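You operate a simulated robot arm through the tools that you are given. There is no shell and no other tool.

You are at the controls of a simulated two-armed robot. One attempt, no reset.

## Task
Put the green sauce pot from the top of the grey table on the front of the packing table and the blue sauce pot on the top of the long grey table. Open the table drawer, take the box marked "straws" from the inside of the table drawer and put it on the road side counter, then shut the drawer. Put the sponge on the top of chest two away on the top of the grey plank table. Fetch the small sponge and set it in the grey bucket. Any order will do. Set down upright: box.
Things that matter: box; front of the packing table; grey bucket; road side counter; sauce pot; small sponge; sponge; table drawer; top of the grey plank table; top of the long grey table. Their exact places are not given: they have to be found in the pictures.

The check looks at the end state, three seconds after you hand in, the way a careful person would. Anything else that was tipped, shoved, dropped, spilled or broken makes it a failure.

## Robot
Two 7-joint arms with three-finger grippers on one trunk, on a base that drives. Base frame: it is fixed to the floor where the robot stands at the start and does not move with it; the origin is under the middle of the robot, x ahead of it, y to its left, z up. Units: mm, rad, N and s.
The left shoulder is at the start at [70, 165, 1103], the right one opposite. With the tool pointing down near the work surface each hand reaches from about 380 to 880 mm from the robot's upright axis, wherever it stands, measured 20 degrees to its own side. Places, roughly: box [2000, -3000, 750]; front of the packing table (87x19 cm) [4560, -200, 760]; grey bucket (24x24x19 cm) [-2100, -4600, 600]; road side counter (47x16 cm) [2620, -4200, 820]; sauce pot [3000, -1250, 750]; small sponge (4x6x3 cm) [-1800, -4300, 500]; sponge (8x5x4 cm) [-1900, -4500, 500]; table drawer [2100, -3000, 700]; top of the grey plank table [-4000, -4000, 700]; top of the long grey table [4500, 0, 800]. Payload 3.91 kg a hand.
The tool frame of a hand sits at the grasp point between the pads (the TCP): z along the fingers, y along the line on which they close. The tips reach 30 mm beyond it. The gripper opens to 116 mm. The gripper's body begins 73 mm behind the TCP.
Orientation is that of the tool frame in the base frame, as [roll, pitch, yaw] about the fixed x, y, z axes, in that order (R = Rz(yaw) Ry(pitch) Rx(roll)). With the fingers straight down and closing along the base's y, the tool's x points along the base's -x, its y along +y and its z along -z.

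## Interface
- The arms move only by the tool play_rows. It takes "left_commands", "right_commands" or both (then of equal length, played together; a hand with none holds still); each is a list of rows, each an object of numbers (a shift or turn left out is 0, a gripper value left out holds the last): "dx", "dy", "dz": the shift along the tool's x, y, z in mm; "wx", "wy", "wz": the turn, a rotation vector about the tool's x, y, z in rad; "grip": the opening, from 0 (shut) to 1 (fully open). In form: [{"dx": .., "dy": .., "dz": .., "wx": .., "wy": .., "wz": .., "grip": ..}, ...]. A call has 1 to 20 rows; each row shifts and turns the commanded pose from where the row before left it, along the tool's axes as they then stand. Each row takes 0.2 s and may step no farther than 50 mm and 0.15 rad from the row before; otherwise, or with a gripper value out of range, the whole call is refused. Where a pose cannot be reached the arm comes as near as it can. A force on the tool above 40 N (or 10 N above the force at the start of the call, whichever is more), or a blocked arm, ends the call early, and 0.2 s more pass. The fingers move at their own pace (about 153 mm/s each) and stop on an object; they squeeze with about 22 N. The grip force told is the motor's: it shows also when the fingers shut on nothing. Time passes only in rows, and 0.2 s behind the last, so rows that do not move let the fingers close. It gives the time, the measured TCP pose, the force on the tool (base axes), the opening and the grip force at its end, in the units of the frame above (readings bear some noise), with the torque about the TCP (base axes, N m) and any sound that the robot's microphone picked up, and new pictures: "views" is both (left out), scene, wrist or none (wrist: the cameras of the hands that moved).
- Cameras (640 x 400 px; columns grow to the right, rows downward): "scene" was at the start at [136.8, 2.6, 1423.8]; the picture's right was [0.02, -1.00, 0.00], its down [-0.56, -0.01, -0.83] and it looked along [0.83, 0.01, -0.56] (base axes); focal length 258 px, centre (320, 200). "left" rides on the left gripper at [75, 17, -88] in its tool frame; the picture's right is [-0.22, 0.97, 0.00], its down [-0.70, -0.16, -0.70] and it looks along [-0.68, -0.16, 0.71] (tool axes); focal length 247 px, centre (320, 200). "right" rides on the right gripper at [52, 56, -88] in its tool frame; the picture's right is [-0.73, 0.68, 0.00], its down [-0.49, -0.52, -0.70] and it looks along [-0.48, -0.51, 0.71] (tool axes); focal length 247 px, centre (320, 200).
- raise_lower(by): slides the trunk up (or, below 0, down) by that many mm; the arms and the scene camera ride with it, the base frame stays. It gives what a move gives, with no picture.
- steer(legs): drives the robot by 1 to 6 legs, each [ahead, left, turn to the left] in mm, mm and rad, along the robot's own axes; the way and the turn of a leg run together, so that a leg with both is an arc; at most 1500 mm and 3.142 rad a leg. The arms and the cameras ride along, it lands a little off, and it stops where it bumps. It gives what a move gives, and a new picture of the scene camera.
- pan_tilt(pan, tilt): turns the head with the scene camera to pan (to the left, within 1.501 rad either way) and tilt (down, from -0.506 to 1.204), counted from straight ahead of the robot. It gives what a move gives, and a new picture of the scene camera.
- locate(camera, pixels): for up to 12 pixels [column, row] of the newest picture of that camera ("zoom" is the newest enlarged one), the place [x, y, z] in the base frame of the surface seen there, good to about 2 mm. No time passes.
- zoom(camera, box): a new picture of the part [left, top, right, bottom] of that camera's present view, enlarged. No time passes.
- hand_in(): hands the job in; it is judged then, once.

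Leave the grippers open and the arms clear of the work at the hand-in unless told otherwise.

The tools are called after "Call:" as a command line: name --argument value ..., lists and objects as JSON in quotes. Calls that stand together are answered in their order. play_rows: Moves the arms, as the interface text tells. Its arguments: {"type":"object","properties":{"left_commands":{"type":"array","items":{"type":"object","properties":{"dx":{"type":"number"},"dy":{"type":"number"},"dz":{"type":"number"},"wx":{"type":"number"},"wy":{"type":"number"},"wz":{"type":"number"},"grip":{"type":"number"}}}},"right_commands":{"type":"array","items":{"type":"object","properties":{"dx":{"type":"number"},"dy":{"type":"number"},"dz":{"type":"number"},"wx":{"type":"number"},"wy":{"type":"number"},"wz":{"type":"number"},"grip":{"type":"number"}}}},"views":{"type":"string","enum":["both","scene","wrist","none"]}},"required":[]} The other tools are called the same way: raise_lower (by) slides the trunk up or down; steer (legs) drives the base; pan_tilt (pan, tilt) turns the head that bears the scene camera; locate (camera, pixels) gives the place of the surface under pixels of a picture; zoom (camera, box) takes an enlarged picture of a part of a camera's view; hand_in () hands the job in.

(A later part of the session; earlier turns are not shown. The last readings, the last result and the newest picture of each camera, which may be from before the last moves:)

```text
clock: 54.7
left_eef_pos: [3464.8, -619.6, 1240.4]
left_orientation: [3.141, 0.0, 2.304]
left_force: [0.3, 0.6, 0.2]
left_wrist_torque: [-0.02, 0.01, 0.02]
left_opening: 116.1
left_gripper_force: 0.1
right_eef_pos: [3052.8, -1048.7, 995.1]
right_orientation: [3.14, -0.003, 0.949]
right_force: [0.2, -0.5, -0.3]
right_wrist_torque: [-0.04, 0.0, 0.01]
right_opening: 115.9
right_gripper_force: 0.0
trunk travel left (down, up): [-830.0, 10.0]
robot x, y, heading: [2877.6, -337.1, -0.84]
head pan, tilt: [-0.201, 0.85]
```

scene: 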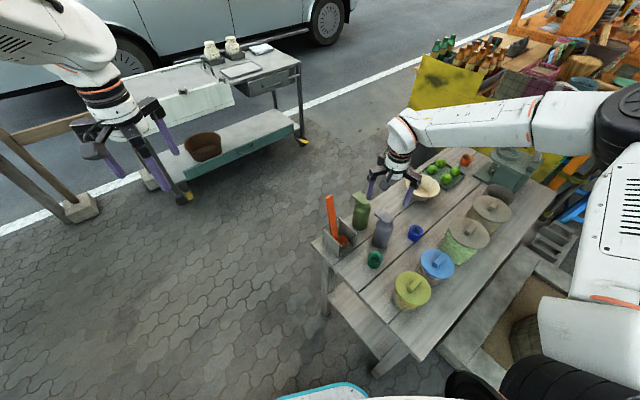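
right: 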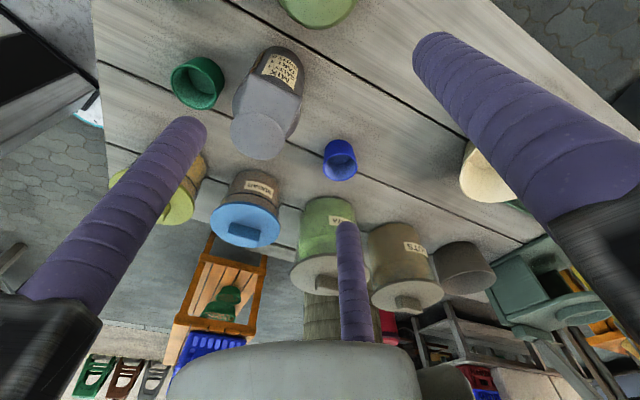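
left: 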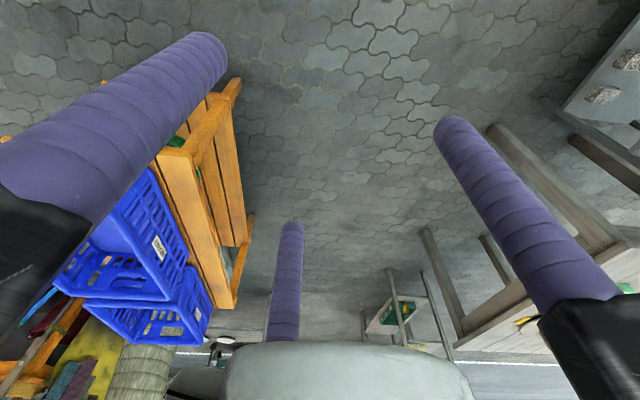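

Clean orientation now (yaw 0.95). I move over the blue pot at (2920,-1093).

Call:
play_rows --right_commands '[{"dx": -37.8, "dy": -27.5}, {"dx": -37.8, "dy": -27.5}, {"dx": -37.8, "dy": -27.5}, {}, {}]' --views "both"

```text
clock: 55.9
left_eef_pos: [3465.8, -618.5, 1239.7]
left_orientation: [3.141, 0.001, 2.305]
left_force: [-0.6, 0.3, 0.0]
left_wrist_torque: [-0.03, 0.01, -0.02]
left_opening: 115.9
left_gripper_force: 0.0
right_eef_pos: [2920.4, -1095.2, 994.3]
right_orientation: [-3.14, -0.002, 0.951]
right_force: [-0.2, 0.4, -0.1]
right_wrist_torque: [0.02, 0.01, -0.03]
right_opening: 116.2
right_gripper_force: 0.0
trunk travel left (down, up): [-830.0, 10.0]
robot x, y, heading: [2879.8, -340.3, -0.836]
head pan, tilt: [-0.201, 0.85]
```

scene: 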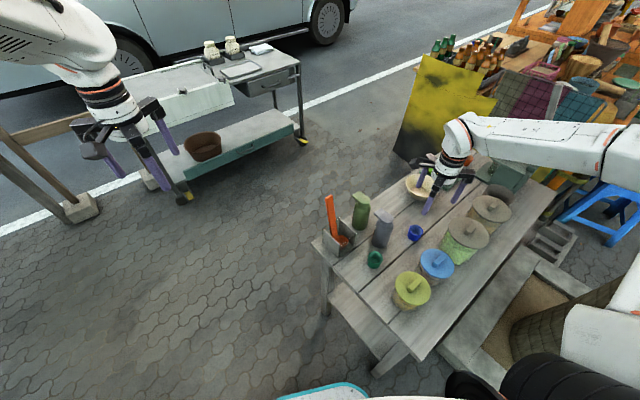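
right: 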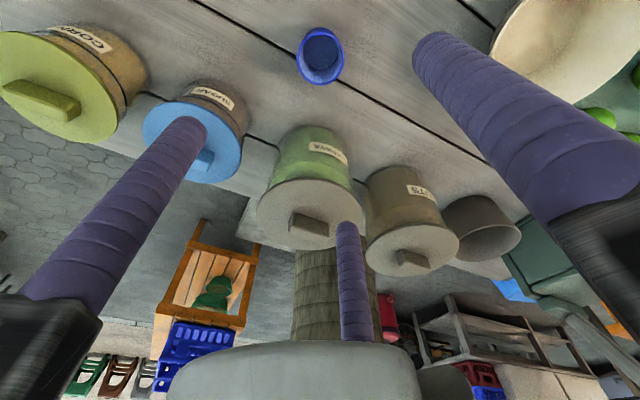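

The jars are labelled CORN, SUGAR and so on, so the small cups are indeed the sauce pots. I check the blue rim in the wrist picture.

Call:
locate --camera "right" --pixels '[[297, 52], [343, 52], [320, 82], [320, 75], [320, 31], [318, 28]]'

```text
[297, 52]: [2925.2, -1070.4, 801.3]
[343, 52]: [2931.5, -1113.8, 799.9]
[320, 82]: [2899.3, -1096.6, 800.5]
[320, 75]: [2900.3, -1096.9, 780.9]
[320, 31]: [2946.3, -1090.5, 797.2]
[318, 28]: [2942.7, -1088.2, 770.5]
```

Call:
locate --camera "right" --pixels '[[492, 40], [505, 15], [515, 80], [520, 3], [257, 205], [240, 130], [355, 195]]'

```text
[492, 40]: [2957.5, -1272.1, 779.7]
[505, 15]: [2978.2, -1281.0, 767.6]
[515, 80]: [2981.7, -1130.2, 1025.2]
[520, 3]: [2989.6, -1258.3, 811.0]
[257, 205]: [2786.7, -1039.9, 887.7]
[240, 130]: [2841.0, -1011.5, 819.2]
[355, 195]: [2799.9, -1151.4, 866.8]
```

All neighbours are clear. I descend 198 mm around the blue pot.

Call:
play_rows --right_commands '[{"dx": 2.7, "dz": 40}, {"dz": 40}, {"dz": 40}, {"dz": 35}, {"dz": 25}, {}, {}]' --views "both"

```text
clock: 57.5
left_eef_pos: [3466.1, -618.6, 1239.6]
left_orientation: [-3.14, -0.001, 2.304]
left_force: [1.1, 0.2, 0.3]
left_wrist_torque: [0.02, -0.04, 0.02]
left_opening: 116.0
left_gripper_force: 0.1
right_eef_pos: [2921.7, -1089.7, 813.8]
right_orientation: [-3.141, -0.005, 0.951]
right_force: [-0.2, -0.2, 0.1]
right_wrist_torque: [0.02, 0.01, 0.01]
right_opening: 116.2
right_gripper_force: 0.0
trunk travel left (down, up): [-830.0, 10.0]
robot x, y, heading: [2879.7, -341.6, -0.836]
head pan, tilt: [-0.201, 0.85]
```

scene: 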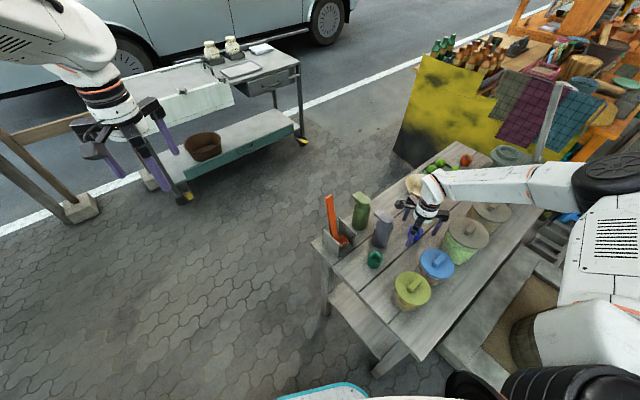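
right: 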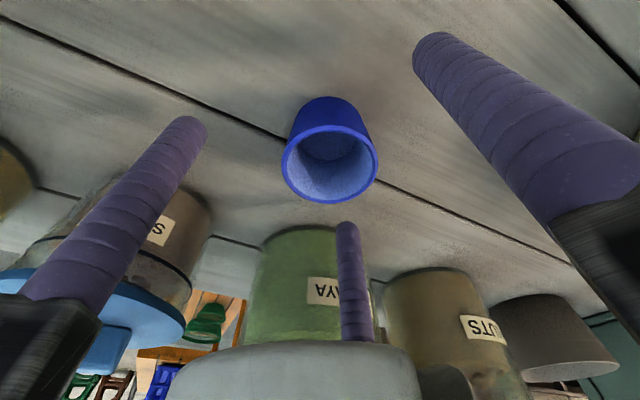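

The pot sits between the fingers. I see three purple finger shapes in the wrist picture, so I check where their tips really are relative to the TCP before closing.

Call:
locate --camera "right" --pixels '[[432, 45], [188, 128], [346, 232], [283, 155], [377, 160], [330, 128], [330, 200], [330, 98], [520, 130], [100, 220], [352, 320], [300, 370]]'

```text
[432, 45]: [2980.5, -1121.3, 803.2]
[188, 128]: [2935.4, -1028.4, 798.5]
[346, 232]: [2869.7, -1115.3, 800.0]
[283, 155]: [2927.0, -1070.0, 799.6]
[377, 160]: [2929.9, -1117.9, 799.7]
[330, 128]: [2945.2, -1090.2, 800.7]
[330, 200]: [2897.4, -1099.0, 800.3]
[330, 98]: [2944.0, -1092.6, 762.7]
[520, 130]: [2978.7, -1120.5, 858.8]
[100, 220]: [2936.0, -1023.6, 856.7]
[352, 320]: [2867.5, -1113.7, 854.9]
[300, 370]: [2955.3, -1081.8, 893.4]
```

Three finger pads surround the pot at about 60 mm radius around the TCP; the pot (centre 2921.5,-1094) is inside. I centre by 4 mm, go down 17 mm and close.

Call:
play_rows --right_commands '[{"dx": -3.3, "dy": 2.3, "dz": 8}, {"dz": 9}, {}, {"grip": 0.6}, {"grip": 0.3}, {"grip": 0.3}]' --views "wrist"

```text
clock: 58.9
left_eef_pos: [3466.2, -620.1, 1239.4]
left_orientation: [-3.14, 0.0, 2.304]
left_force: [-0.3, 0.0, 0.5]
left_wrist_torque: [-0.01, -0.01, 0.0]
left_opening: 116.1
left_gripper_force: 0.0
right_eef_pos: [2923.3, -1094.7, 797.1]
right_orientation: [3.141, -0.005, 0.951]
right_force: [-0.1, -0.2, 1.4]
right_wrist_torque: [-0.01, -0.02, 0.01]
right_opening: 46.3
right_gripper_force: 22.5
trunk travel left (down, up): [-830.0, 10.0]
robot x, y, heading: [2882.8, -338.0, -0.836]
head pan, tilt: [-0.201, 0.85]
```

right: 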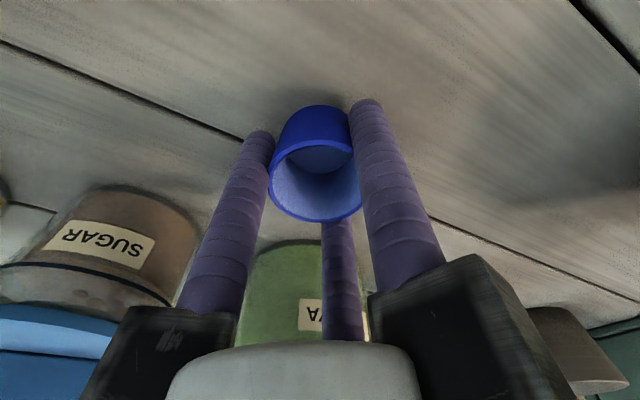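

Gripped: opening 46.3 mm, 22.5 N. I lift it straight up.

Call:
play_rows --right_commands '[{"dz": -20, "grip": 0.3}, {"dz": -40}, {"dz": -40}, {"dz": -40}, {"dz": -40}, {}]' --views "both"

```text
clock: 60.3
left_eef_pos: [3466.3, -619.1, 1238.5]
left_orientation: [-3.14, 0.0, 2.302]
left_force: [-0.7, 0.3, 0.2]
left_wrist_torque: [-0.02, -0.01, 0.03]
left_opening: 115.9
left_gripper_force: 0.1
right_eef_pos: [2922.8, -1095.5, 976.7]
right_orientation: [-3.139, -0.002, 0.952]
right_force: [0.8, 0.7, -0.4]
right_wrist_torque: [0.0, 0.02, 0.03]
right_opening: 46.0
right_gripper_force: 22.0
trunk travel left (down, up): [-830.0, 10.0]
robot x, y, heading: [2878.5, -337.2, -0.837]
head pan, tilt: [-0.201, 0.85]
```

scene: 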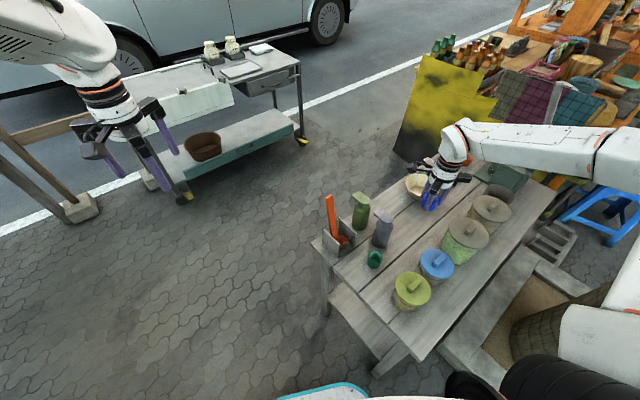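
right: 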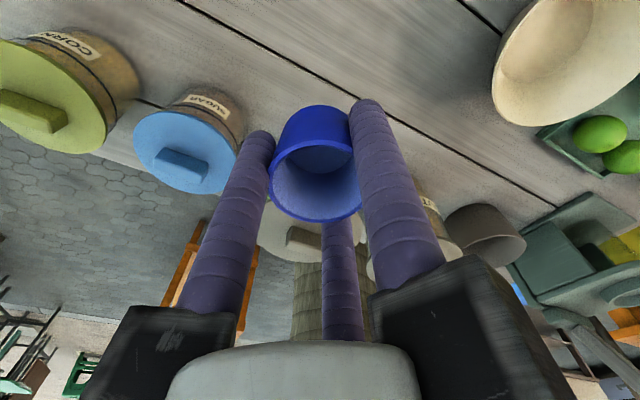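

Blue pot lifted. I raise the right hand a little more, then turn the robot right by 0.5 so the left hand can reach the green pot.

Call:
play_rows --right_commands '[{"dz": -40}, {"dz": -30}, {}]' --views "none"

Call:
steer --legs '[[0, 0, -0.5]]'

```text
clock: 61.1
left_eef_pos: [3466.8, -617.8, 1239.3]
left_orientation: [-3.14, 0.0, 2.302]
left_force: [0.2, 0.4, 0.0]
left_wrist_torque: [-0.01, 0.03, -0.02]
left_opening: 116.1
left_gripper_force: 0.1
right_eef_pos: [2922.6, -1094.9, 1046.7]
right_orientation: [-3.14, -0.002, 0.951]
right_force: [0.7, 0.2, 0.4]
right_wrist_torque: [0.04, 0.0, 0.02]
right_opening: 46.3
right_gripper_force: 22.2
trunk travel left (down, up): [-830.0, 10.0]
robot x, y, heading: [2883.1, -338.5, -0.834]
head pan, tilt: [-0.201, 0.85]
```

```text
clock: 62.9
left_eef_pos: [3263.0, -863.9, 1239.1]
left_orientation: [-3.141, 0.0, 1.808]
left_force: [0.8, 0.4, -0.6]
left_wrist_torque: [-0.01, 0.01, 0.0]
left_opening: 116.1
left_gripper_force: 0.1
right_eef_pos: [2559.1, -1024.1, 1047.1]
right_orientation: [3.142, -0.004, 0.457]
right_force: [-0.9, 0.7, -0.3]
right_wrist_torque: [-0.01, 0.01, 0.01]
right_opening: 46.0
right_gripper_force: 22.2
trunk travel left (down, up): [-830.0, 10.0]
robot x, y, heading: [2879.1, -338.9, -1.328]
head pan, tilt: [-0.201, 0.85]
```

scene: 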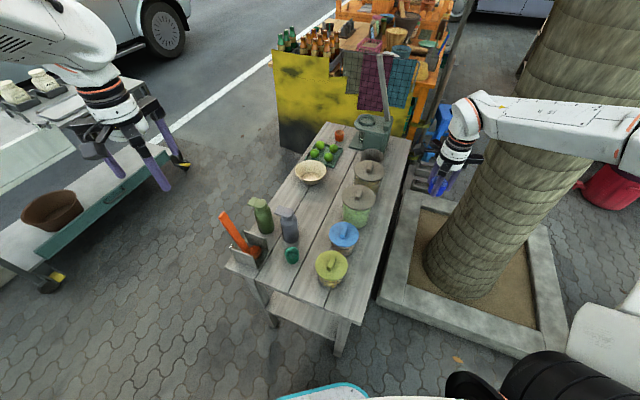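

Next the left hand goes over the green pot at (3006,-912), coming down to about z 1040.

Call:
play_rows --left_commands '[{"dx": 2.3, "dy": -43.5}, {"dx": 2.3, "dy": -43.5}, {"dx": 2.3, "dy": -40, "dz": 20}, {"dx": 2.3, "dy": -40, "dz": 25}, {"dx": 2.3, "dy": -40, "dz": 25}, {"dx": 2.3, "dy": -40, "dz": 25}, {"dy": -14, "dz": 45}, {"dz": 45}, {}, {}]' --views "both"

```text
clock: 65.1
left_eef_pos: [3010.7, -913.0, 1059.3]
left_orientation: [-3.12, -0.001, 1.826]
left_force: [-0.3, 0.0, -0.3]
left_wrist_torque: [-0.01, 0.0, -0.03]
left_opening: 116.5
left_gripper_force: 0.2
right_eef_pos: [2558.7, -1023.0, 1047.1]
right_orientation: [3.141, -0.002, 0.454]
right_force: [0.0, -0.4, -0.2]
right_wrist_torque: [-0.02, -0.02, 0.0]
right_opening: 46.2
right_gripper_force: 22.0
trunk travel left (down, up): [-830.0, 10.0]
robot x, y, heading: [2874.3, -338.1, -1.335]
head pan, tilt: [-0.201, 0.85]
```

scene: 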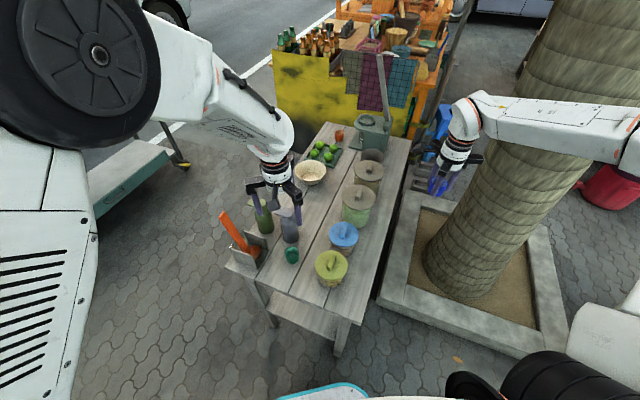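
left: 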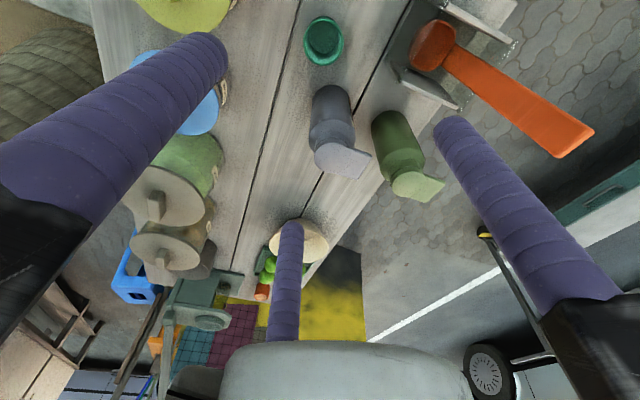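

Call:
locate --camera "left" --pixels '[[212, 50], [450, 135], [290, 235], [302, 40], [343, 40], [322, 65], [322, 17], [330, 120], [345, 180]]'

```text
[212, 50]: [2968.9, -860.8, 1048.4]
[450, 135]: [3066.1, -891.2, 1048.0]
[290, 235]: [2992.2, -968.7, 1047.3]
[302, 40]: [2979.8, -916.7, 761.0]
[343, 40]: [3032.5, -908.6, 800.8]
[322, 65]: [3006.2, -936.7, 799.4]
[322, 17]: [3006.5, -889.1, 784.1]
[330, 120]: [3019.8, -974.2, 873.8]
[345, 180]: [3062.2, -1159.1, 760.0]
```

The left fingers sit at angles ~129°, 22°, 252° about the TCP; the one at 252° would foul the grey bottle. I turn the left hand counter-clockwise by ~1.4 rad and close it partly (0.75).

Call:
play_rows --left_commands '[{"wx": -0.02, "wz": -0.1}, {"wz": -0.15}, {"wz": -0.15}, {"wz": -0.15}, {"wz": -0.15}, {"wz": -0.15}, {"wz": -0.15}, {"wz": -0.15}, {"wz": -0.15}, {"wz": -0.1, "grip": 0.78}, {}, {}]' --views "wrist"

```text
clock: 67.9
left_eef_pos: [3025.8, -921.5, 1072.0]
left_orientation: [3.141, -0.06, -3.009]
left_force: [0.0, -0.4, 0.5]
left_wrist_torque: [0.01, -0.01, -0.02]
left_opening: 91.0
left_gripper_force: 0.1
right_eef_pos: [2557.6, -1024.1, 1047.9]
right_orientation: [-3.141, -0.001, 0.456]
right_force: [-0.4, -0.6, 0.8]
right_wrist_torque: [0.02, -0.04, -0.01]
right_opening: 46.2
right_gripper_force: 21.7
trunk travel left (down, up): [-830.0, 10.0]
robot x, y, heading: [2881.1, -339.8, -1.333]
head pan, tilt: [-0.201, 0.85]
stopped in row 12 (left hand): the arm was blocked; the commanded pose is now the measured one
```

left: 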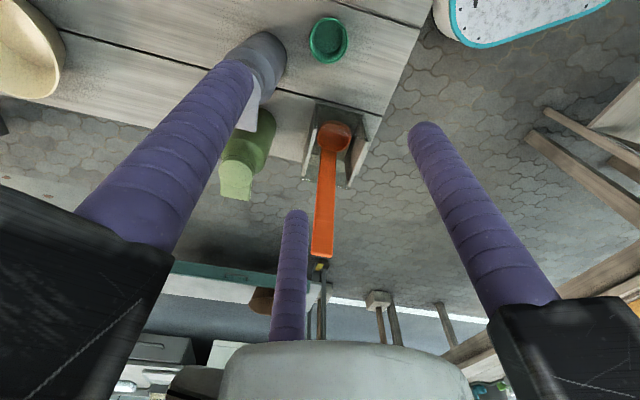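

The arm reports blocked near the end of the turn. I look at the scene to see why.

Call:
pan_tilt --pan 0.1 --tilt 0.75

```text
clock: 68.7
left_eef_pos: [3024.6, -921.9, 1071.2]
left_orientation: [3.142, -0.06, -3.009]
left_force: [-0.8, 0.5, -0.9]
left_wrist_torque: [0.01, 0.01, 0.0]
left_opening: 90.5
left_gripper_force: 0.0
right_eef_pos: [2558.6, -1023.1, 1047.2]
right_orientation: [3.141, -0.005, 0.454]
right_force: [0.4, -0.2, -0.8]
right_wrist_torque: [0.0, -0.02, 0.0]
right_opening: 46.1
right_gripper_force: 21.9
trunk travel left (down, up): [-830.0, 10.0]
robot x, y, heading: [2878.4, -336.0, -1.336]
head pan, tilt: [0.099, 0.75]
```

scene: 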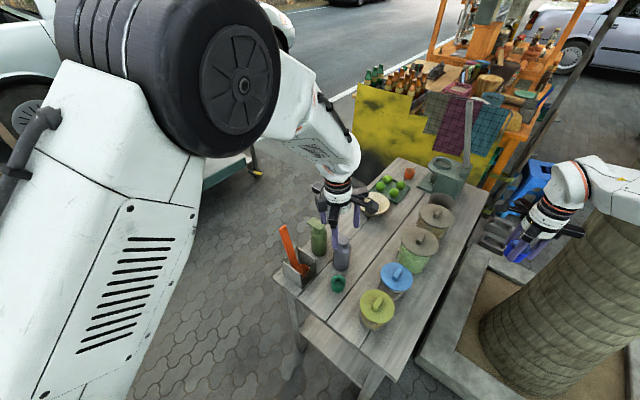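

No contact visible; it is probably a joint limit. I back the turn off by 0.1, straighten the tilt and re-centre over the green pot while going down a bit.

Call:
play_rows --left_commands '[{"wz": 0.1, "dz": 10}, {"wy": -0.06, "dz": 20}, {"dx": 17.5, "dy": 12.4, "dz": 20}, {}, {}]' --views "wrist"

```text
clock: 69.9
left_eef_pos: [3018.0, -919.3, 1032.2]
left_orientation: [-3.127, -0.057, -3.059]
left_force: [-0.5, -0.4, -0.5]
left_wrist_torque: [-0.01, 0.03, 0.02]
left_opening: 90.5
left_gripper_force: 0.0
right_eef_pos: [2558.2, -1024.7, 1047.2]
right_orientation: [3.141, -0.002, 0.455]
right_force: [0.8, 0.3, -0.9]
right_wrist_torque: [-0.01, -0.02, -0.02]
right_opening: 46.0
right_gripper_force: 21.7
trunk travel left (down, up): [-830.0, 10.0]
robot x, y, heading: [2879.9, -338.2, -1.328]
head pan, tilt: [0.099, 0.75]
```

left: 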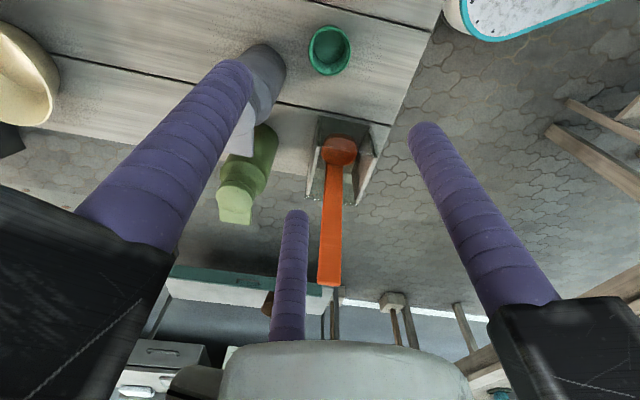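

Call:
play_rows --left_commands '[{"wz": 0.12}, {"wz": 0.12}, {}, {}, {}]' --views "wrist"

```text
clock: 71.1
left_eef_pos: [3014.7, -914.5, 1025.6]
left_orientation: [-3.127, -0.035, 2.968]
left_force: [0.0, 0.2, -0.2]
left_wrist_torque: [0.0, -0.03, -0.02]
left_opening: 90.5
left_gripper_force: 0.0
right_eef_pos: [2557.9, -1024.9, 1046.7]
right_orientation: [-3.14, -0.004, 0.457]
right_force: [0.4, 0.2, -0.5]
right_wrist_torque: [0.03, 0.01, -0.02]
right_opening: 46.1
right_gripper_force: 22.3
trunk travel left (down, up): [-830.0, 10.0]
robot x, y, heading: [2880.4, -338.2, -1.336]
head pan, tilt: [0.099, 0.75]
```

left: 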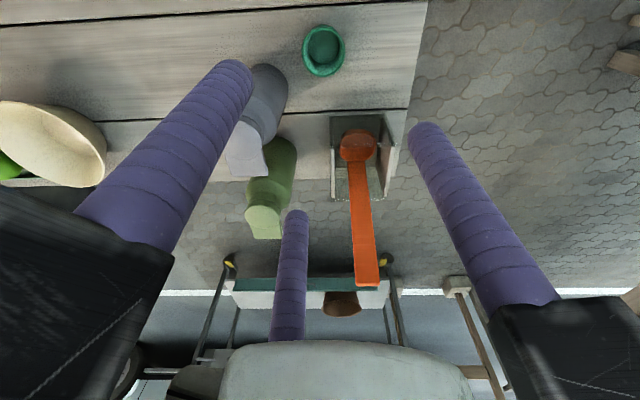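

The hand settles with a slight 2° tilt at yaw 2.97, good enough. I close to 0.62 (72 mm) and come down to about z 930, then check the centring.

Call:
play_rows --left_commands '[{"grip": 0.62, "dz": 30}, {"dz": 30}, {"dz": 30}, {}, {}]' --views "wrist"

```text
clock: 72.3
left_eef_pos: [3010.0, -913.6, 932.9]
left_orientation: [-3.132, -0.011, 2.952]
left_force: [0.5, -0.1, -1.0]
left_wrist_torque: [0.01, -0.02, 0.01]
left_opening: 72.1
left_gripper_force: 0.0
right_eef_pos: [2558.1, -1023.6, 1047.1]
right_orientation: [-3.141, -0.002, 0.456]
right_force: [0.7, 0.5, -0.1]
right_wrist_torque: [-0.01, 0.01, 0.02]
right_opening: 46.3
right_gripper_force: 22.1
trunk travel left (down, up): [-830.0, 10.0]
robot x, y, heading: [2879.8, -339.8, -1.337]
head pan, tilt: [0.099, 0.75]
```

left: 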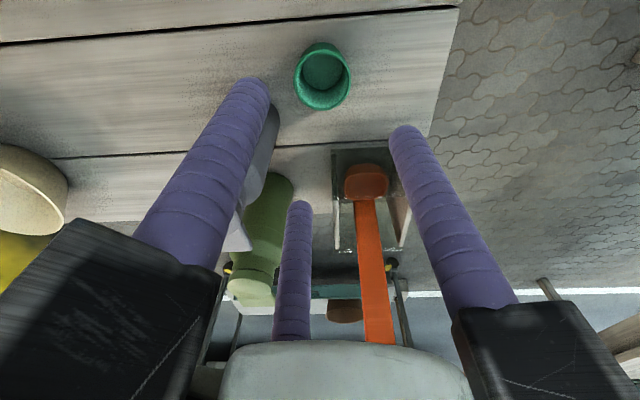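

Call:
locate --camera "left" --pixels '[[250, 90], [402, 135], [299, 210], [294, 75], [351, 75], [322, 53], [322, 108], [275, 130], [400, 195]]'

```text
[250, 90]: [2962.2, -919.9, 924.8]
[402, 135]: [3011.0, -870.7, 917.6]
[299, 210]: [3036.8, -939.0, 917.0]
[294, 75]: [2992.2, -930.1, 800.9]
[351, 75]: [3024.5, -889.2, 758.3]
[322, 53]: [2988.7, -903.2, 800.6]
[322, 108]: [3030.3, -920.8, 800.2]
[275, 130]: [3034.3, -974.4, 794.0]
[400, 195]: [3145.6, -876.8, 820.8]
```

The green rim is centred at about (3007.5,-912). I descend another 110 mm with a small correction and check again.

Call:
play_rows --left_commands '[{"dx": 2.5, "dy": 1, "dz": 30}, {"dz": 30}, {"dz": 30}, {"dz": 20}, {}, {}]' --views "both"

```text
clock: 73.7
left_eef_pos: [3003.2, -908.7, 819.6]
left_orientation: [-3.137, 0.008, 2.93]
left_force: [-1.4, 1.1, -0.4]
left_wrist_torque: [0.02, 0.01, 0.01]
left_opening: 71.9
left_gripper_force: 0.1
right_eef_pos: [2558.5, -1023.3, 1046.8]
right_orientation: [-3.141, -0.004, 0.455]
right_force: [0.6, -0.1, 0.0]
right_wrist_torque: [-0.02, 0.0, -0.01]
right_opening: 46.4
right_gripper_force: 21.8
trunk travel left (down, up): [-830.0, 10.0]
robot x, y, heading: [2878.4, -339.1, -1.329]
head pan, tilt: [0.099, 0.75]
```

scene: 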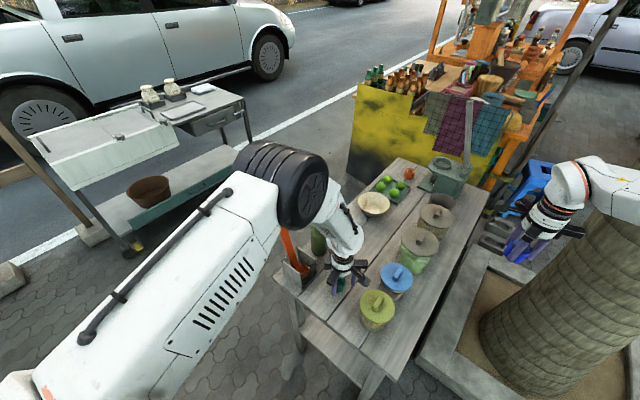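
left: 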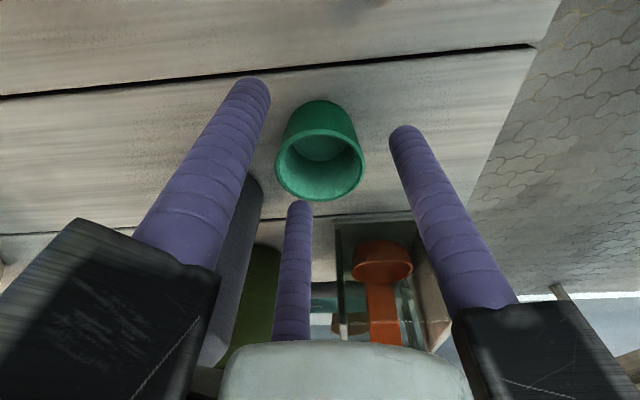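

The elbow hangs near the orange spoon handle in the picture; I check its place and the rim.

Call:
locate --camera "scene" --pixels '[[287, 238], [300, 225], [280, 215], [325, 240], [340, 250], [320, 205], [270, 160]]'

Call:
locate --camera "left" --pixels '[[276, 160], [364, 163], [320, 131], [320, 199], [262, 95], [405, 140], [300, 210], [258, 190]]'

```text
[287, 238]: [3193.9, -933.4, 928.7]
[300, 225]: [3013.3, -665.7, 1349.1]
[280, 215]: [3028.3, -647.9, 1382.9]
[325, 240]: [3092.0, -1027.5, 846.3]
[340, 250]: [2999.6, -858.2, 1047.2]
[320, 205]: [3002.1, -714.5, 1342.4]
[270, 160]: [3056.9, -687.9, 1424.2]
```

```text
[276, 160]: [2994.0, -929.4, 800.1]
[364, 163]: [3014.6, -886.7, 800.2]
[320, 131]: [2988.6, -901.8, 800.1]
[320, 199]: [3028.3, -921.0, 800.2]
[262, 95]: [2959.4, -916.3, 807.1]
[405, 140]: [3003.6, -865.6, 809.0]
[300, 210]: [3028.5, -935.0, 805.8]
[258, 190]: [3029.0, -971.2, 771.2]
```

Elbow is at z≈1350, far above. I centre the left hand on (3008,-911), go down 22 mm and close.

Call:
play_rows --left_commands '[{"dx": -5, "dy": -1, "dz": 8}, {"dz": 14}, {}, {"grip": 0.45}, {"grip": 0.3}, {"grip": 0.3}]' --views "wrist"

```text
clock: 75.1
left_eef_pos: [3006.8, -912.3, 796.8]
left_orientation: [-3.137, 0.007, 2.93]
left_force: [1.0, -0.4, 1.6]
left_wrist_torque: [-0.01, 0.01, 0.05]
left_opening: 46.2
left_gripper_force: 22.1
right_eef_pos: [2557.7, -1023.6, 1047.4]
right_orientation: [-3.141, -0.004, 0.458]
right_force: [0.4, -0.7, -0.1]
right_wrist_torque: [-0.03, 0.02, -0.01]
right_opening: 45.9
right_gripper_force: 21.8
trunk travel left (down, up): [-830.0, 10.0]
robot x, y, heading: [2879.3, -339.4, -1.336]
head pan, tilt: [0.099, 0.75]
```

left: 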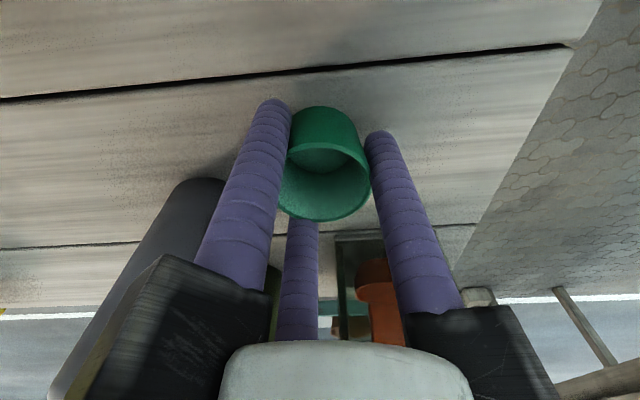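

Green pot gripped too (46.2 mm, 22 N). I lift it straight up.

Call:
play_rows --left_commands '[{"dz": -20}, {"dz": -35}, {"dz": -35}, {"dz": -35}, {"dz": -35}, {"dz": -35}, {}]' --views "both"

```text
clock: 76.9
left_eef_pos: [3016.1, -891.0, 957.3]
left_orientation: [3.082, -0.049, 2.974]
left_force: [-0.4, -0.6, -0.3]
left_wrist_torque: [-0.01, 0.04, -0.02]
left_opening: 45.9
left_gripper_force: 22.1
right_eef_pos: [2557.8, -1023.3, 1046.7]
right_orientation: [-3.141, 0.0, 0.457]
right_force: [0.4, 0.4, -0.6]
right_wrist_torque: [0.03, -0.02, -0.01]
right_opening: 46.4
right_gripper_force: 21.8
trunk travel left (down, up): [-830.0, 10.0]
robot x, y, heading: [2883.7, -342.4, -1.334]
head pan, tilt: [0.099, 0.75]
stopped in row 7 (left hand): the arm was blocked; the commanded pose is now the measured one
```

scene: 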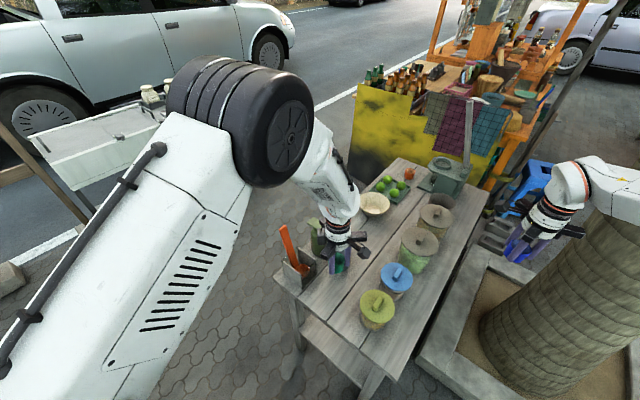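
left: 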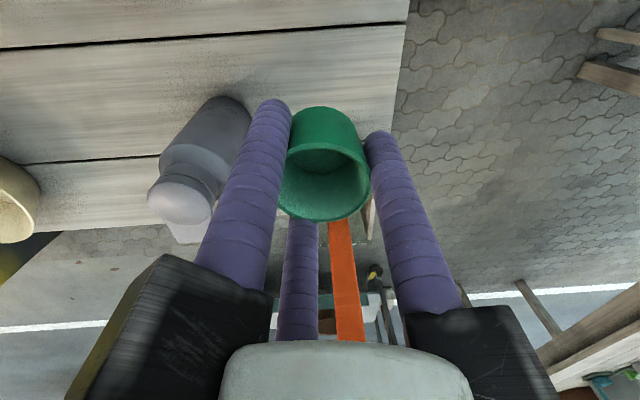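

The arm is at its elbow limit but the pot is clear (bottom ≈ z 920). I back the robot 150 mm away from the table, then turn left to face the packing table.

Call:
steer --legs '[[-150, 0, 0], [0, 0, 0.9]]'

```text
clock: 80.7
left_eef_pos: [3363.7, -425.9, 956.6]
left_orientation: [3.083, -0.045, -2.404]
left_force: [-0.7, 0.1, -0.1]
left_wrist_torque: [-0.02, -0.01, -0.01]
left_opening: 46.0
left_gripper_force: 21.6
right_eef_pos: [3184.9, -867.5, 1047.6]
right_orientation: [-3.141, -0.004, 1.364]
right_force: [0.1, 0.6, 0.0]
right_wrist_torque: [0.02, 0.03, 0.01]
right_opening: 46.2
right_gripper_force: 22.2
trunk travel left (down, up): [-830.0, 10.0]
robot x, y, heading: [2847.7, -194.4, -0.428]
head pan, tilt: [0.099, 0.75]
```

scene: 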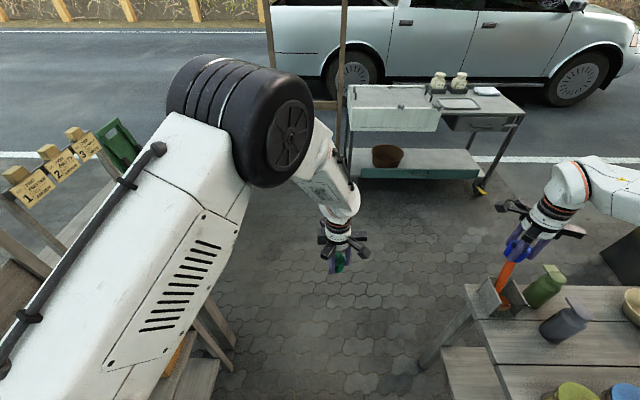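

Call:
pan_tilt --pan 0.6 --tilt 0.45

```text
clock: 81.6
left_eef_pos: [3362.9, -426.0, 956.5]
left_orientation: [3.082, -0.045, -2.403]
left_force: [-0.7, 0.2, -0.6]
left_wrist_torque: [0.01, -0.02, -0.01]
left_opening: 46.0
left_gripper_force: 22.9
right_eef_pos: [3184.4, -867.1, 1047.0]
right_orientation: [-3.141, -0.004, 1.362]
right_force: [-0.6, 0.8, -0.7]
right_wrist_torque: [-0.01, 0.0, -0.02]
right_opening: 46.0
right_gripper_force: 21.8
trunk travel left (down, up): [-830.0, 10.0]
robot x, y, heading: [2838.0, -194.0, -0.429]
head pan, tilt: [0.6, 0.45]
```

scene: 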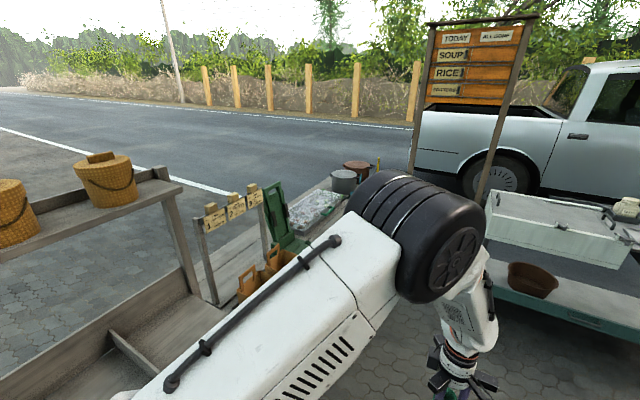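

I drive ahead toward the gap between the packing table and the cart, then turn left partly to view the table.

Call:
steer --legs '[[960, 40, 0], [0, 0, 0.8]]'

Call:
pan_tilt --pan 0.3 --tilt 0.6

```text
clock: 88.7
left_eef_pos: [4275.1, -358.5, 956.8]
left_orientation: [3.083, -0.046, -1.616]
left_force: [-0.2, 0.1, 0.0]
left_wrist_torque: [-0.04, -0.01, -0.01]
left_opening: 46.4
left_gripper_force: 21.7
right_eef_pos: [4462.3, -794.9, 1047.6]
right_orientation: [-3.141, -0.004, 2.148]
right_force: [-0.2, -0.1, -0.9]
right_wrist_torque: [0.01, 0.02, -0.01]
right_opening: 46.1
right_gripper_force: 21.6
trunk travel left (down, up): [-830.0, 10.0]
robot x, y, heading: [3740.8, -558.3, 0.361]
head pan, tilt: [0.6, 0.45]
```

scene: 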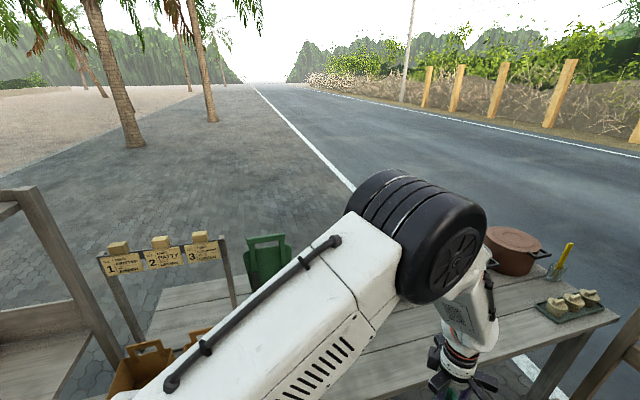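

```text
clock: 89.5
left_eef_pos: [4275.2, -357.8, 957.2]
left_orientation: [3.083, -0.046, -1.615]
left_force: [-0.2, 0.1, 0.5]
left_wrist_torque: [-0.02, -0.01, 0.03]
left_opening: 46.1
left_gripper_force: 22.0
right_eef_pos: [4462.5, -796.4, 1047.8]
right_orientation: [-3.141, -0.003, 2.148]
right_force: [-0.7, 0.2, 0.0]
right_wrist_torque: [0.01, 0.02, 0.0]
right_opening: 46.2
right_gripper_force: 21.9
trunk travel left (down, up): [-830.0, 10.0]
robot x, y, heading: [3740.3, -562.4, 0.358]
head pan, tilt: [0.3, 0.6]
```

scene: 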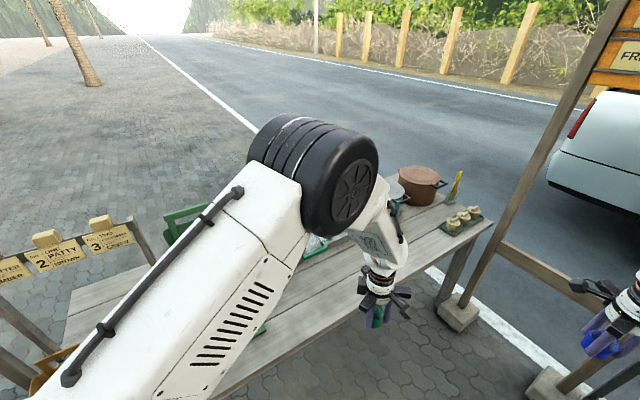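

I measure the table, the sign post feet and items on the table.

Call:
locate --camera "scene" --pixels '[[493, 222], [460, 315], [548, 385], [400, 290], [300, 345], [470, 215], [455, 185], [100, 300], [65, 320], [440, 300], [245, 380], [350, 300]]'

Call:
zoom --camera "scene" --box '[0, 150, 500, 400]'

```text
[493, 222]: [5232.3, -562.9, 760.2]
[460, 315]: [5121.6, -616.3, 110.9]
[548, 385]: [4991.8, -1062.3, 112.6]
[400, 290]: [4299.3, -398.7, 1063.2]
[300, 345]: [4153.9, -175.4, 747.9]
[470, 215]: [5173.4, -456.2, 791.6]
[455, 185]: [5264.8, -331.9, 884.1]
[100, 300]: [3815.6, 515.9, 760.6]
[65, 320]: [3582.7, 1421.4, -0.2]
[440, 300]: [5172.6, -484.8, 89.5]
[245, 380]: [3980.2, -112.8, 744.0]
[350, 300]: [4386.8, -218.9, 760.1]
```

```text
1.28 times, centred on (250, 275) of scene
```

zoom: 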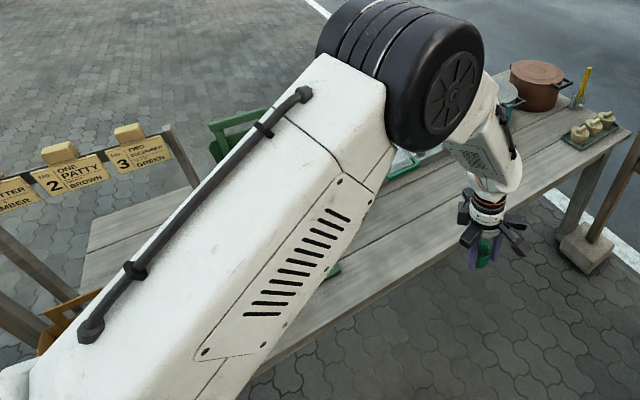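

The long table's near edge runs from about (3980,-110) to (5232,-563) with z 760. Before driving up to it I look right to check the cart's place.

Call:
pan_tilt --pan -0.6 --tilt 0.6

```text
clock: 90.7
left_eef_pos: [4274.3, -357.7, 956.7]
left_orientation: [3.083, -0.047, -1.616]
left_force: [0.5, 0.2, -0.4]
left_wrist_torque: [0.0, 0.01, 0.01]
left_opening: 46.0
left_gripper_force: 22.9
right_eef_pos: [4462.7, -795.2, 1045.9]
right_orientation: [-3.141, -0.003, 2.15]
right_force: [-0.1, 0.7, -0.4]
right_wrist_torque: [0.01, -0.01, 0.0]
right_opening: 46.3
right_gripper_force: 21.9
trunk travel left (down, up): [-830.0, 10.0]
robot x, y, heading: [3741.0, -558.9, 0.364]
head pan, tilt: [-0.6, 0.6]
```

scene: 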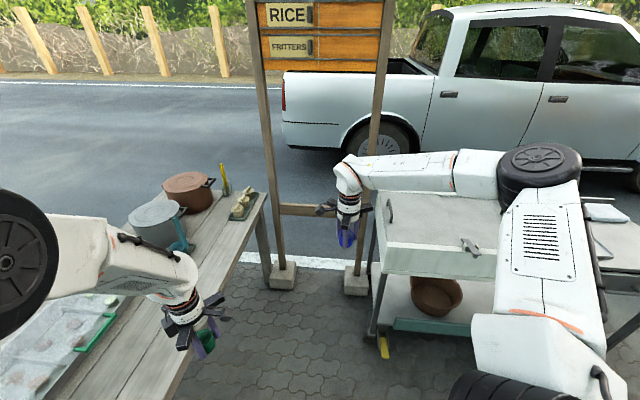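

Call:
locate --camera "scene" --pixels '[[355, 290], [285, 275], [372, 338], [386, 355], [380, 205], [394, 250], [395, 325], [370, 270], [382, 195], [265, 192], [190, 350], [125, 395]]'

Call:
zoom --camera "scene" --box '[0, 150, 280, 400]'

```text
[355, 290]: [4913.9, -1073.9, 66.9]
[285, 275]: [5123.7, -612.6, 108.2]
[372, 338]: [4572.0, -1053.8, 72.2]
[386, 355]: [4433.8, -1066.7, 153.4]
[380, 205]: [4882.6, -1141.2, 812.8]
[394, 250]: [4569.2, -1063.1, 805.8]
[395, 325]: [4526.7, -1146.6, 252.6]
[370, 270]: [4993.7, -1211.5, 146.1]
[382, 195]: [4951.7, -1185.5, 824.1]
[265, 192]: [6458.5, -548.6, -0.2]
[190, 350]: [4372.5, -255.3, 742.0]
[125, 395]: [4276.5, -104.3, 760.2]
```

```text
1.60 times, centred on (140, 275) of scene
```

zoom: 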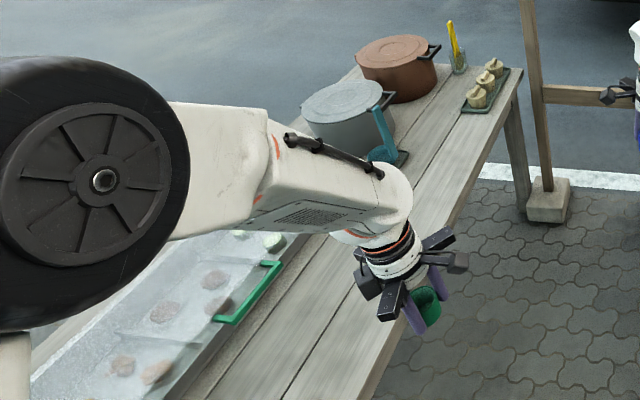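

The cart starts at x≈4430, y≈-1050. I go to about (4150,-620) and turn to face the table.

Call:
steer --legs '[[350, -200, 0], [0, 0, 0.45]]'

Call:
pan_tilt --pan 0.0 --tilt 0.75

```text
clock: 94.5
left_eef_pos: [4530.2, -215.2, 957.2]
left_orientation: [3.082, -0.045, -1.166]
left_force: [0.0, 0.5, 0.1]
left_wrist_torque: [-0.02, 0.0, -0.02]
left_opening: 46.1
left_gripper_force: 22.2
right_eef_pos: [4888.9, -529.0, 1047.7]
right_orientation: [-3.142, -0.004, 2.599]
right_force: [-0.1, 0.3, -0.4]
right_wrist_torque: [-0.02, -0.01, 0.01]
right_opening: 46.2
right_gripper_force: 21.6
trunk travel left (down, up): [-830.0, 10.0]
robot x, y, heading: [4142.0, -627.2, 0.815]
head pan, tilt: [-0.6, 0.6]
```

scene: 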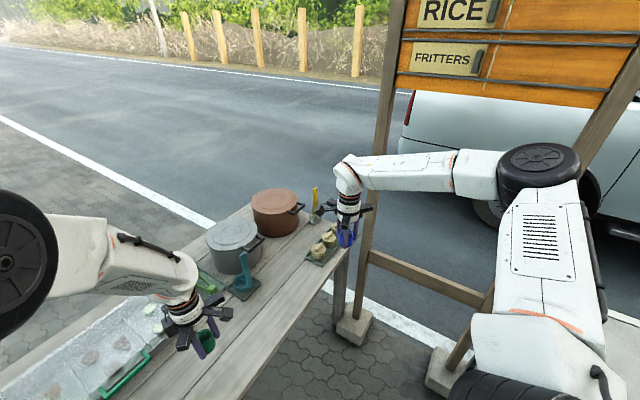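

```text
clock: 95.5
left_eef_pos: [4529.7, -214.7, 956.6]
left_orientation: [3.083, -0.049, -1.166]
left_force: [0.2, -0.7, 0.0]
left_wrist_torque: [0.0, -0.03, -0.01]
left_opening: 46.3
left_gripper_force: 21.7
right_eef_pos: [4888.1, -527.8, 1046.9]
right_orientation: [3.141, -0.004, 2.599]
right_force: [0.0, 0.4, -0.3]
right_wrist_torque: [0.02, 0.02, -0.02]
right_opening: 45.9
right_gripper_force: 22.0
trunk travel left (down, up): [-830.0, 10.0]
robot x, y, heading: [4136.1, -629.1, 0.806]
head pan, tilt: [0.0, 0.75]
```

scene: 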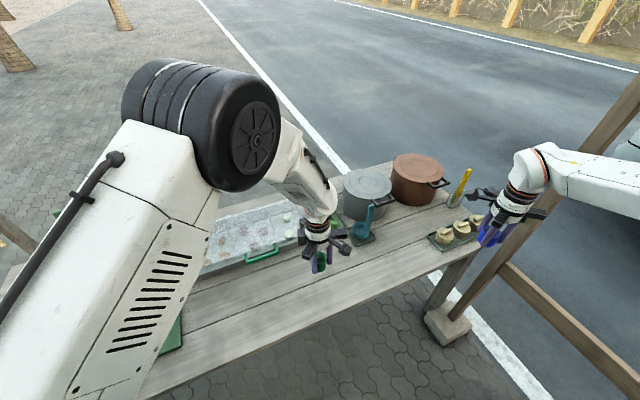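

The green pot hangs at (4530,-215), about 88 mm behind the near edge – right over the free front strip. I check with the wrist camera what lies below.

Call:
zoom --camera "left" --box '[0, 0, 640, 400]'

Call:
zoom --camera "scene" --box '[180, 150, 500, 350]'

```text
1.00 times, centred on (320, 200) of left (not enlarged: the box is as wide or as high as the picture)
```

zoom: 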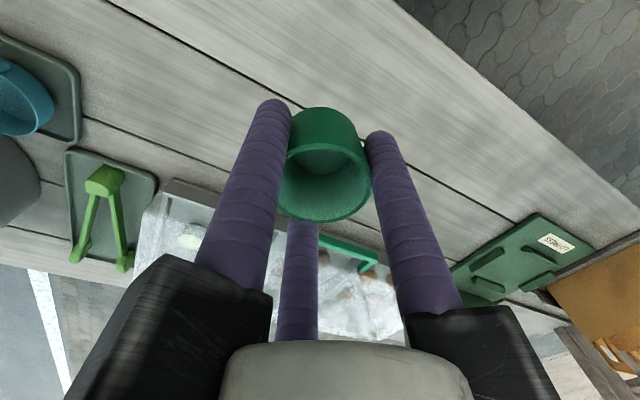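

```text
2.00 times, centred on (340, 250) of scene
```

zoom: 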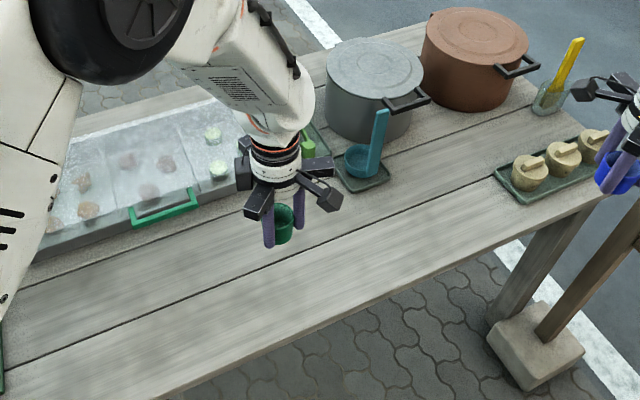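

The strip below is free. I straighten the tilt and lower the green pot part of the way.

Call:
play_rows --left_commands '[{"dz": 30}, {"dz": 30, "wx": 0.03, "wy": -0.024}, {"dz": 30, "wx": 0.029, "wy": -0.023}, {"dz": 25}, {}, {}]' --views "both"

```text
clock: 97.0
left_eef_pos: [4525.7, -219.2, 843.5]
left_orientation: [3.14, 0.0, -1.167]
left_force: [0.0, -0.4, -0.5]
left_wrist_torque: [-0.04, -0.02, 0.01]
left_opening: 46.1
left_gripper_force: 21.8
right_eef_pos: [4888.5, -527.9, 1047.4]
right_orientation: [-3.141, -0.003, 2.6]
right_force: [-0.2, 0.2, -0.8]
right_wrist_torque: [-0.04, -0.01, -0.01]
right_opening: 46.1
right_gripper_force: 22.2
trunk travel left (down, up): [-830.0, 10.0]
robot x, y, heading: [4139.0, -630.6, 0.808]
head pan, tilt: [0.0, 0.75]
```

scene: 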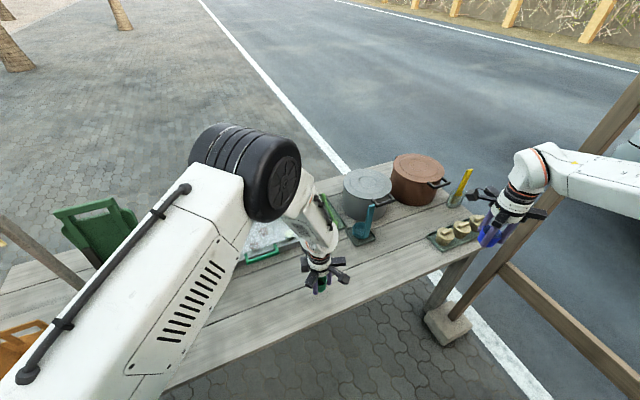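
left: 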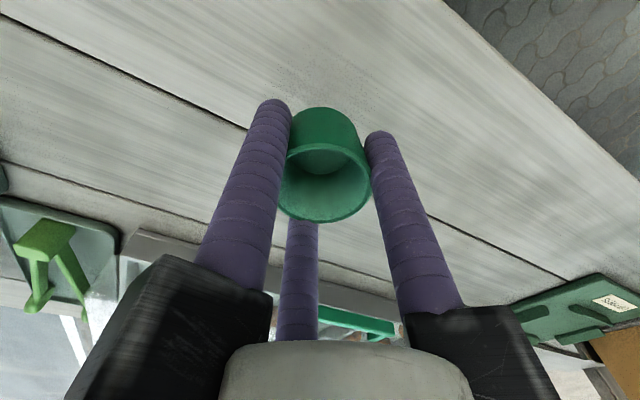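

Call:
locate --camera "left" --pixels '[[330, 60], [450, 180], [230, 60], [325, 112], [325, 205], [480, 40]]'

```text
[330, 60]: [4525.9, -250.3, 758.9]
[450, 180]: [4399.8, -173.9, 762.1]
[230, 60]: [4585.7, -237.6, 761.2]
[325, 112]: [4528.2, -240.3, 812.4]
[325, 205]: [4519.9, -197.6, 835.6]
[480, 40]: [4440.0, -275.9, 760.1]
```

Table is z≈760; the pot needs to come down 46 mm. I lower it and open.

Call:
play_rows --left_commands '[{"dz": 20}, {"dz": 18}, {"dz": 5}, {"dz": 2.5}, {}, {"grip": 0.45}, {"grip": 0.6}, {}]' --views "wrist"

```text
clock: 98.8
left_eef_pos: [4527.8, -220.3, 797.3]
left_orientation: [3.141, -0.001, -1.167]
left_force: [0.0, 0.0, 0.5]
left_wrist_torque: [0.0, -0.03, -0.02]
left_opening: 69.4
left_gripper_force: 0.1
right_eef_pos: [4889.3, -527.1, 1047.5]
right_orientation: [-3.141, -0.004, 2.6]
right_force: [0.4, 0.1, -0.8]
right_wrist_torque: [-0.06, 0.03, 0.03]
right_opening: 46.1
right_gripper_force: 21.5
trunk travel left (down, up): [-830.0, 10.0]
robot x, y, heading: [4139.6, -630.2, 0.812]
head pan, tilt: [0.0, 0.75]
```

left: 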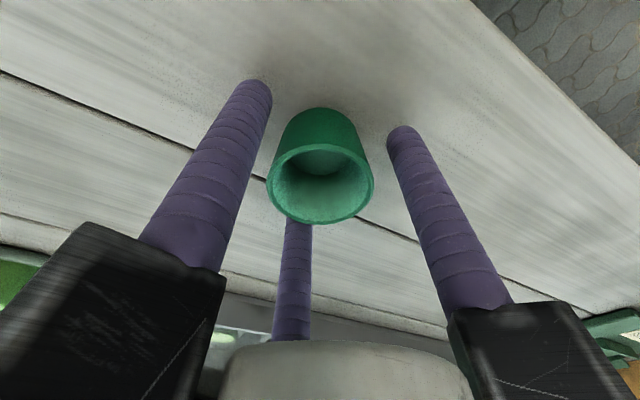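

Green pot is standing. I lift the left hand straight up.

Call:
play_rows --left_commands '[{"dz": -15}, {"dz": -30}, {"dz": -35}, {"dz": -35}, {}]' --views "both"

```text
clock: 100.0
left_eef_pos: [4519.5, -213.3, 907.7]
left_orientation: [3.133, -0.016, -1.146]
left_force: [0.5, 0.1, -0.1]
left_wrist_torque: [0.0, -0.01, 0.01]
left_opening: 69.7
left_gripper_force: 0.1
right_eef_pos: [4889.0, -528.2, 1047.0]
right_orientation: [3.141, -0.004, 2.598]
right_force: [-0.7, 0.1, 0.5]
right_wrist_torque: [-0.01, 0.0, 0.0]
right_opening: 46.4
right_gripper_force: 21.8
trunk travel left (down, up): [-830.0, 10.0]
robot x, y, heading: [4134.5, -628.1, 0.81]
head pan, tilt: [0.0, 0.75]
```

scene: 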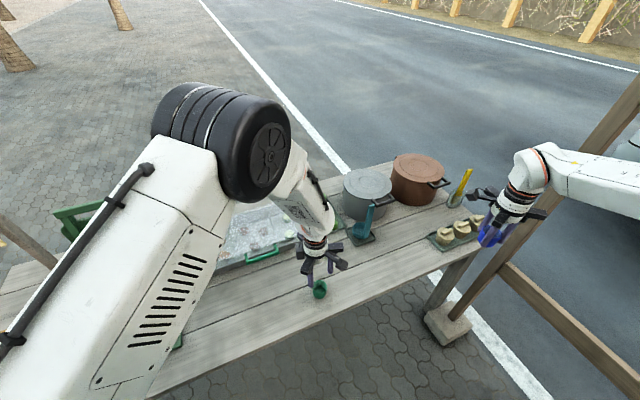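
left: 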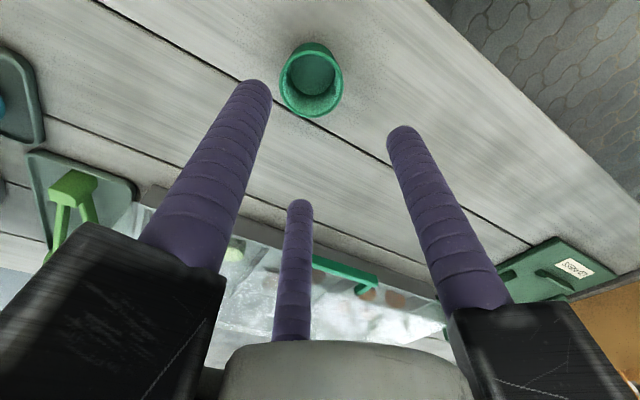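

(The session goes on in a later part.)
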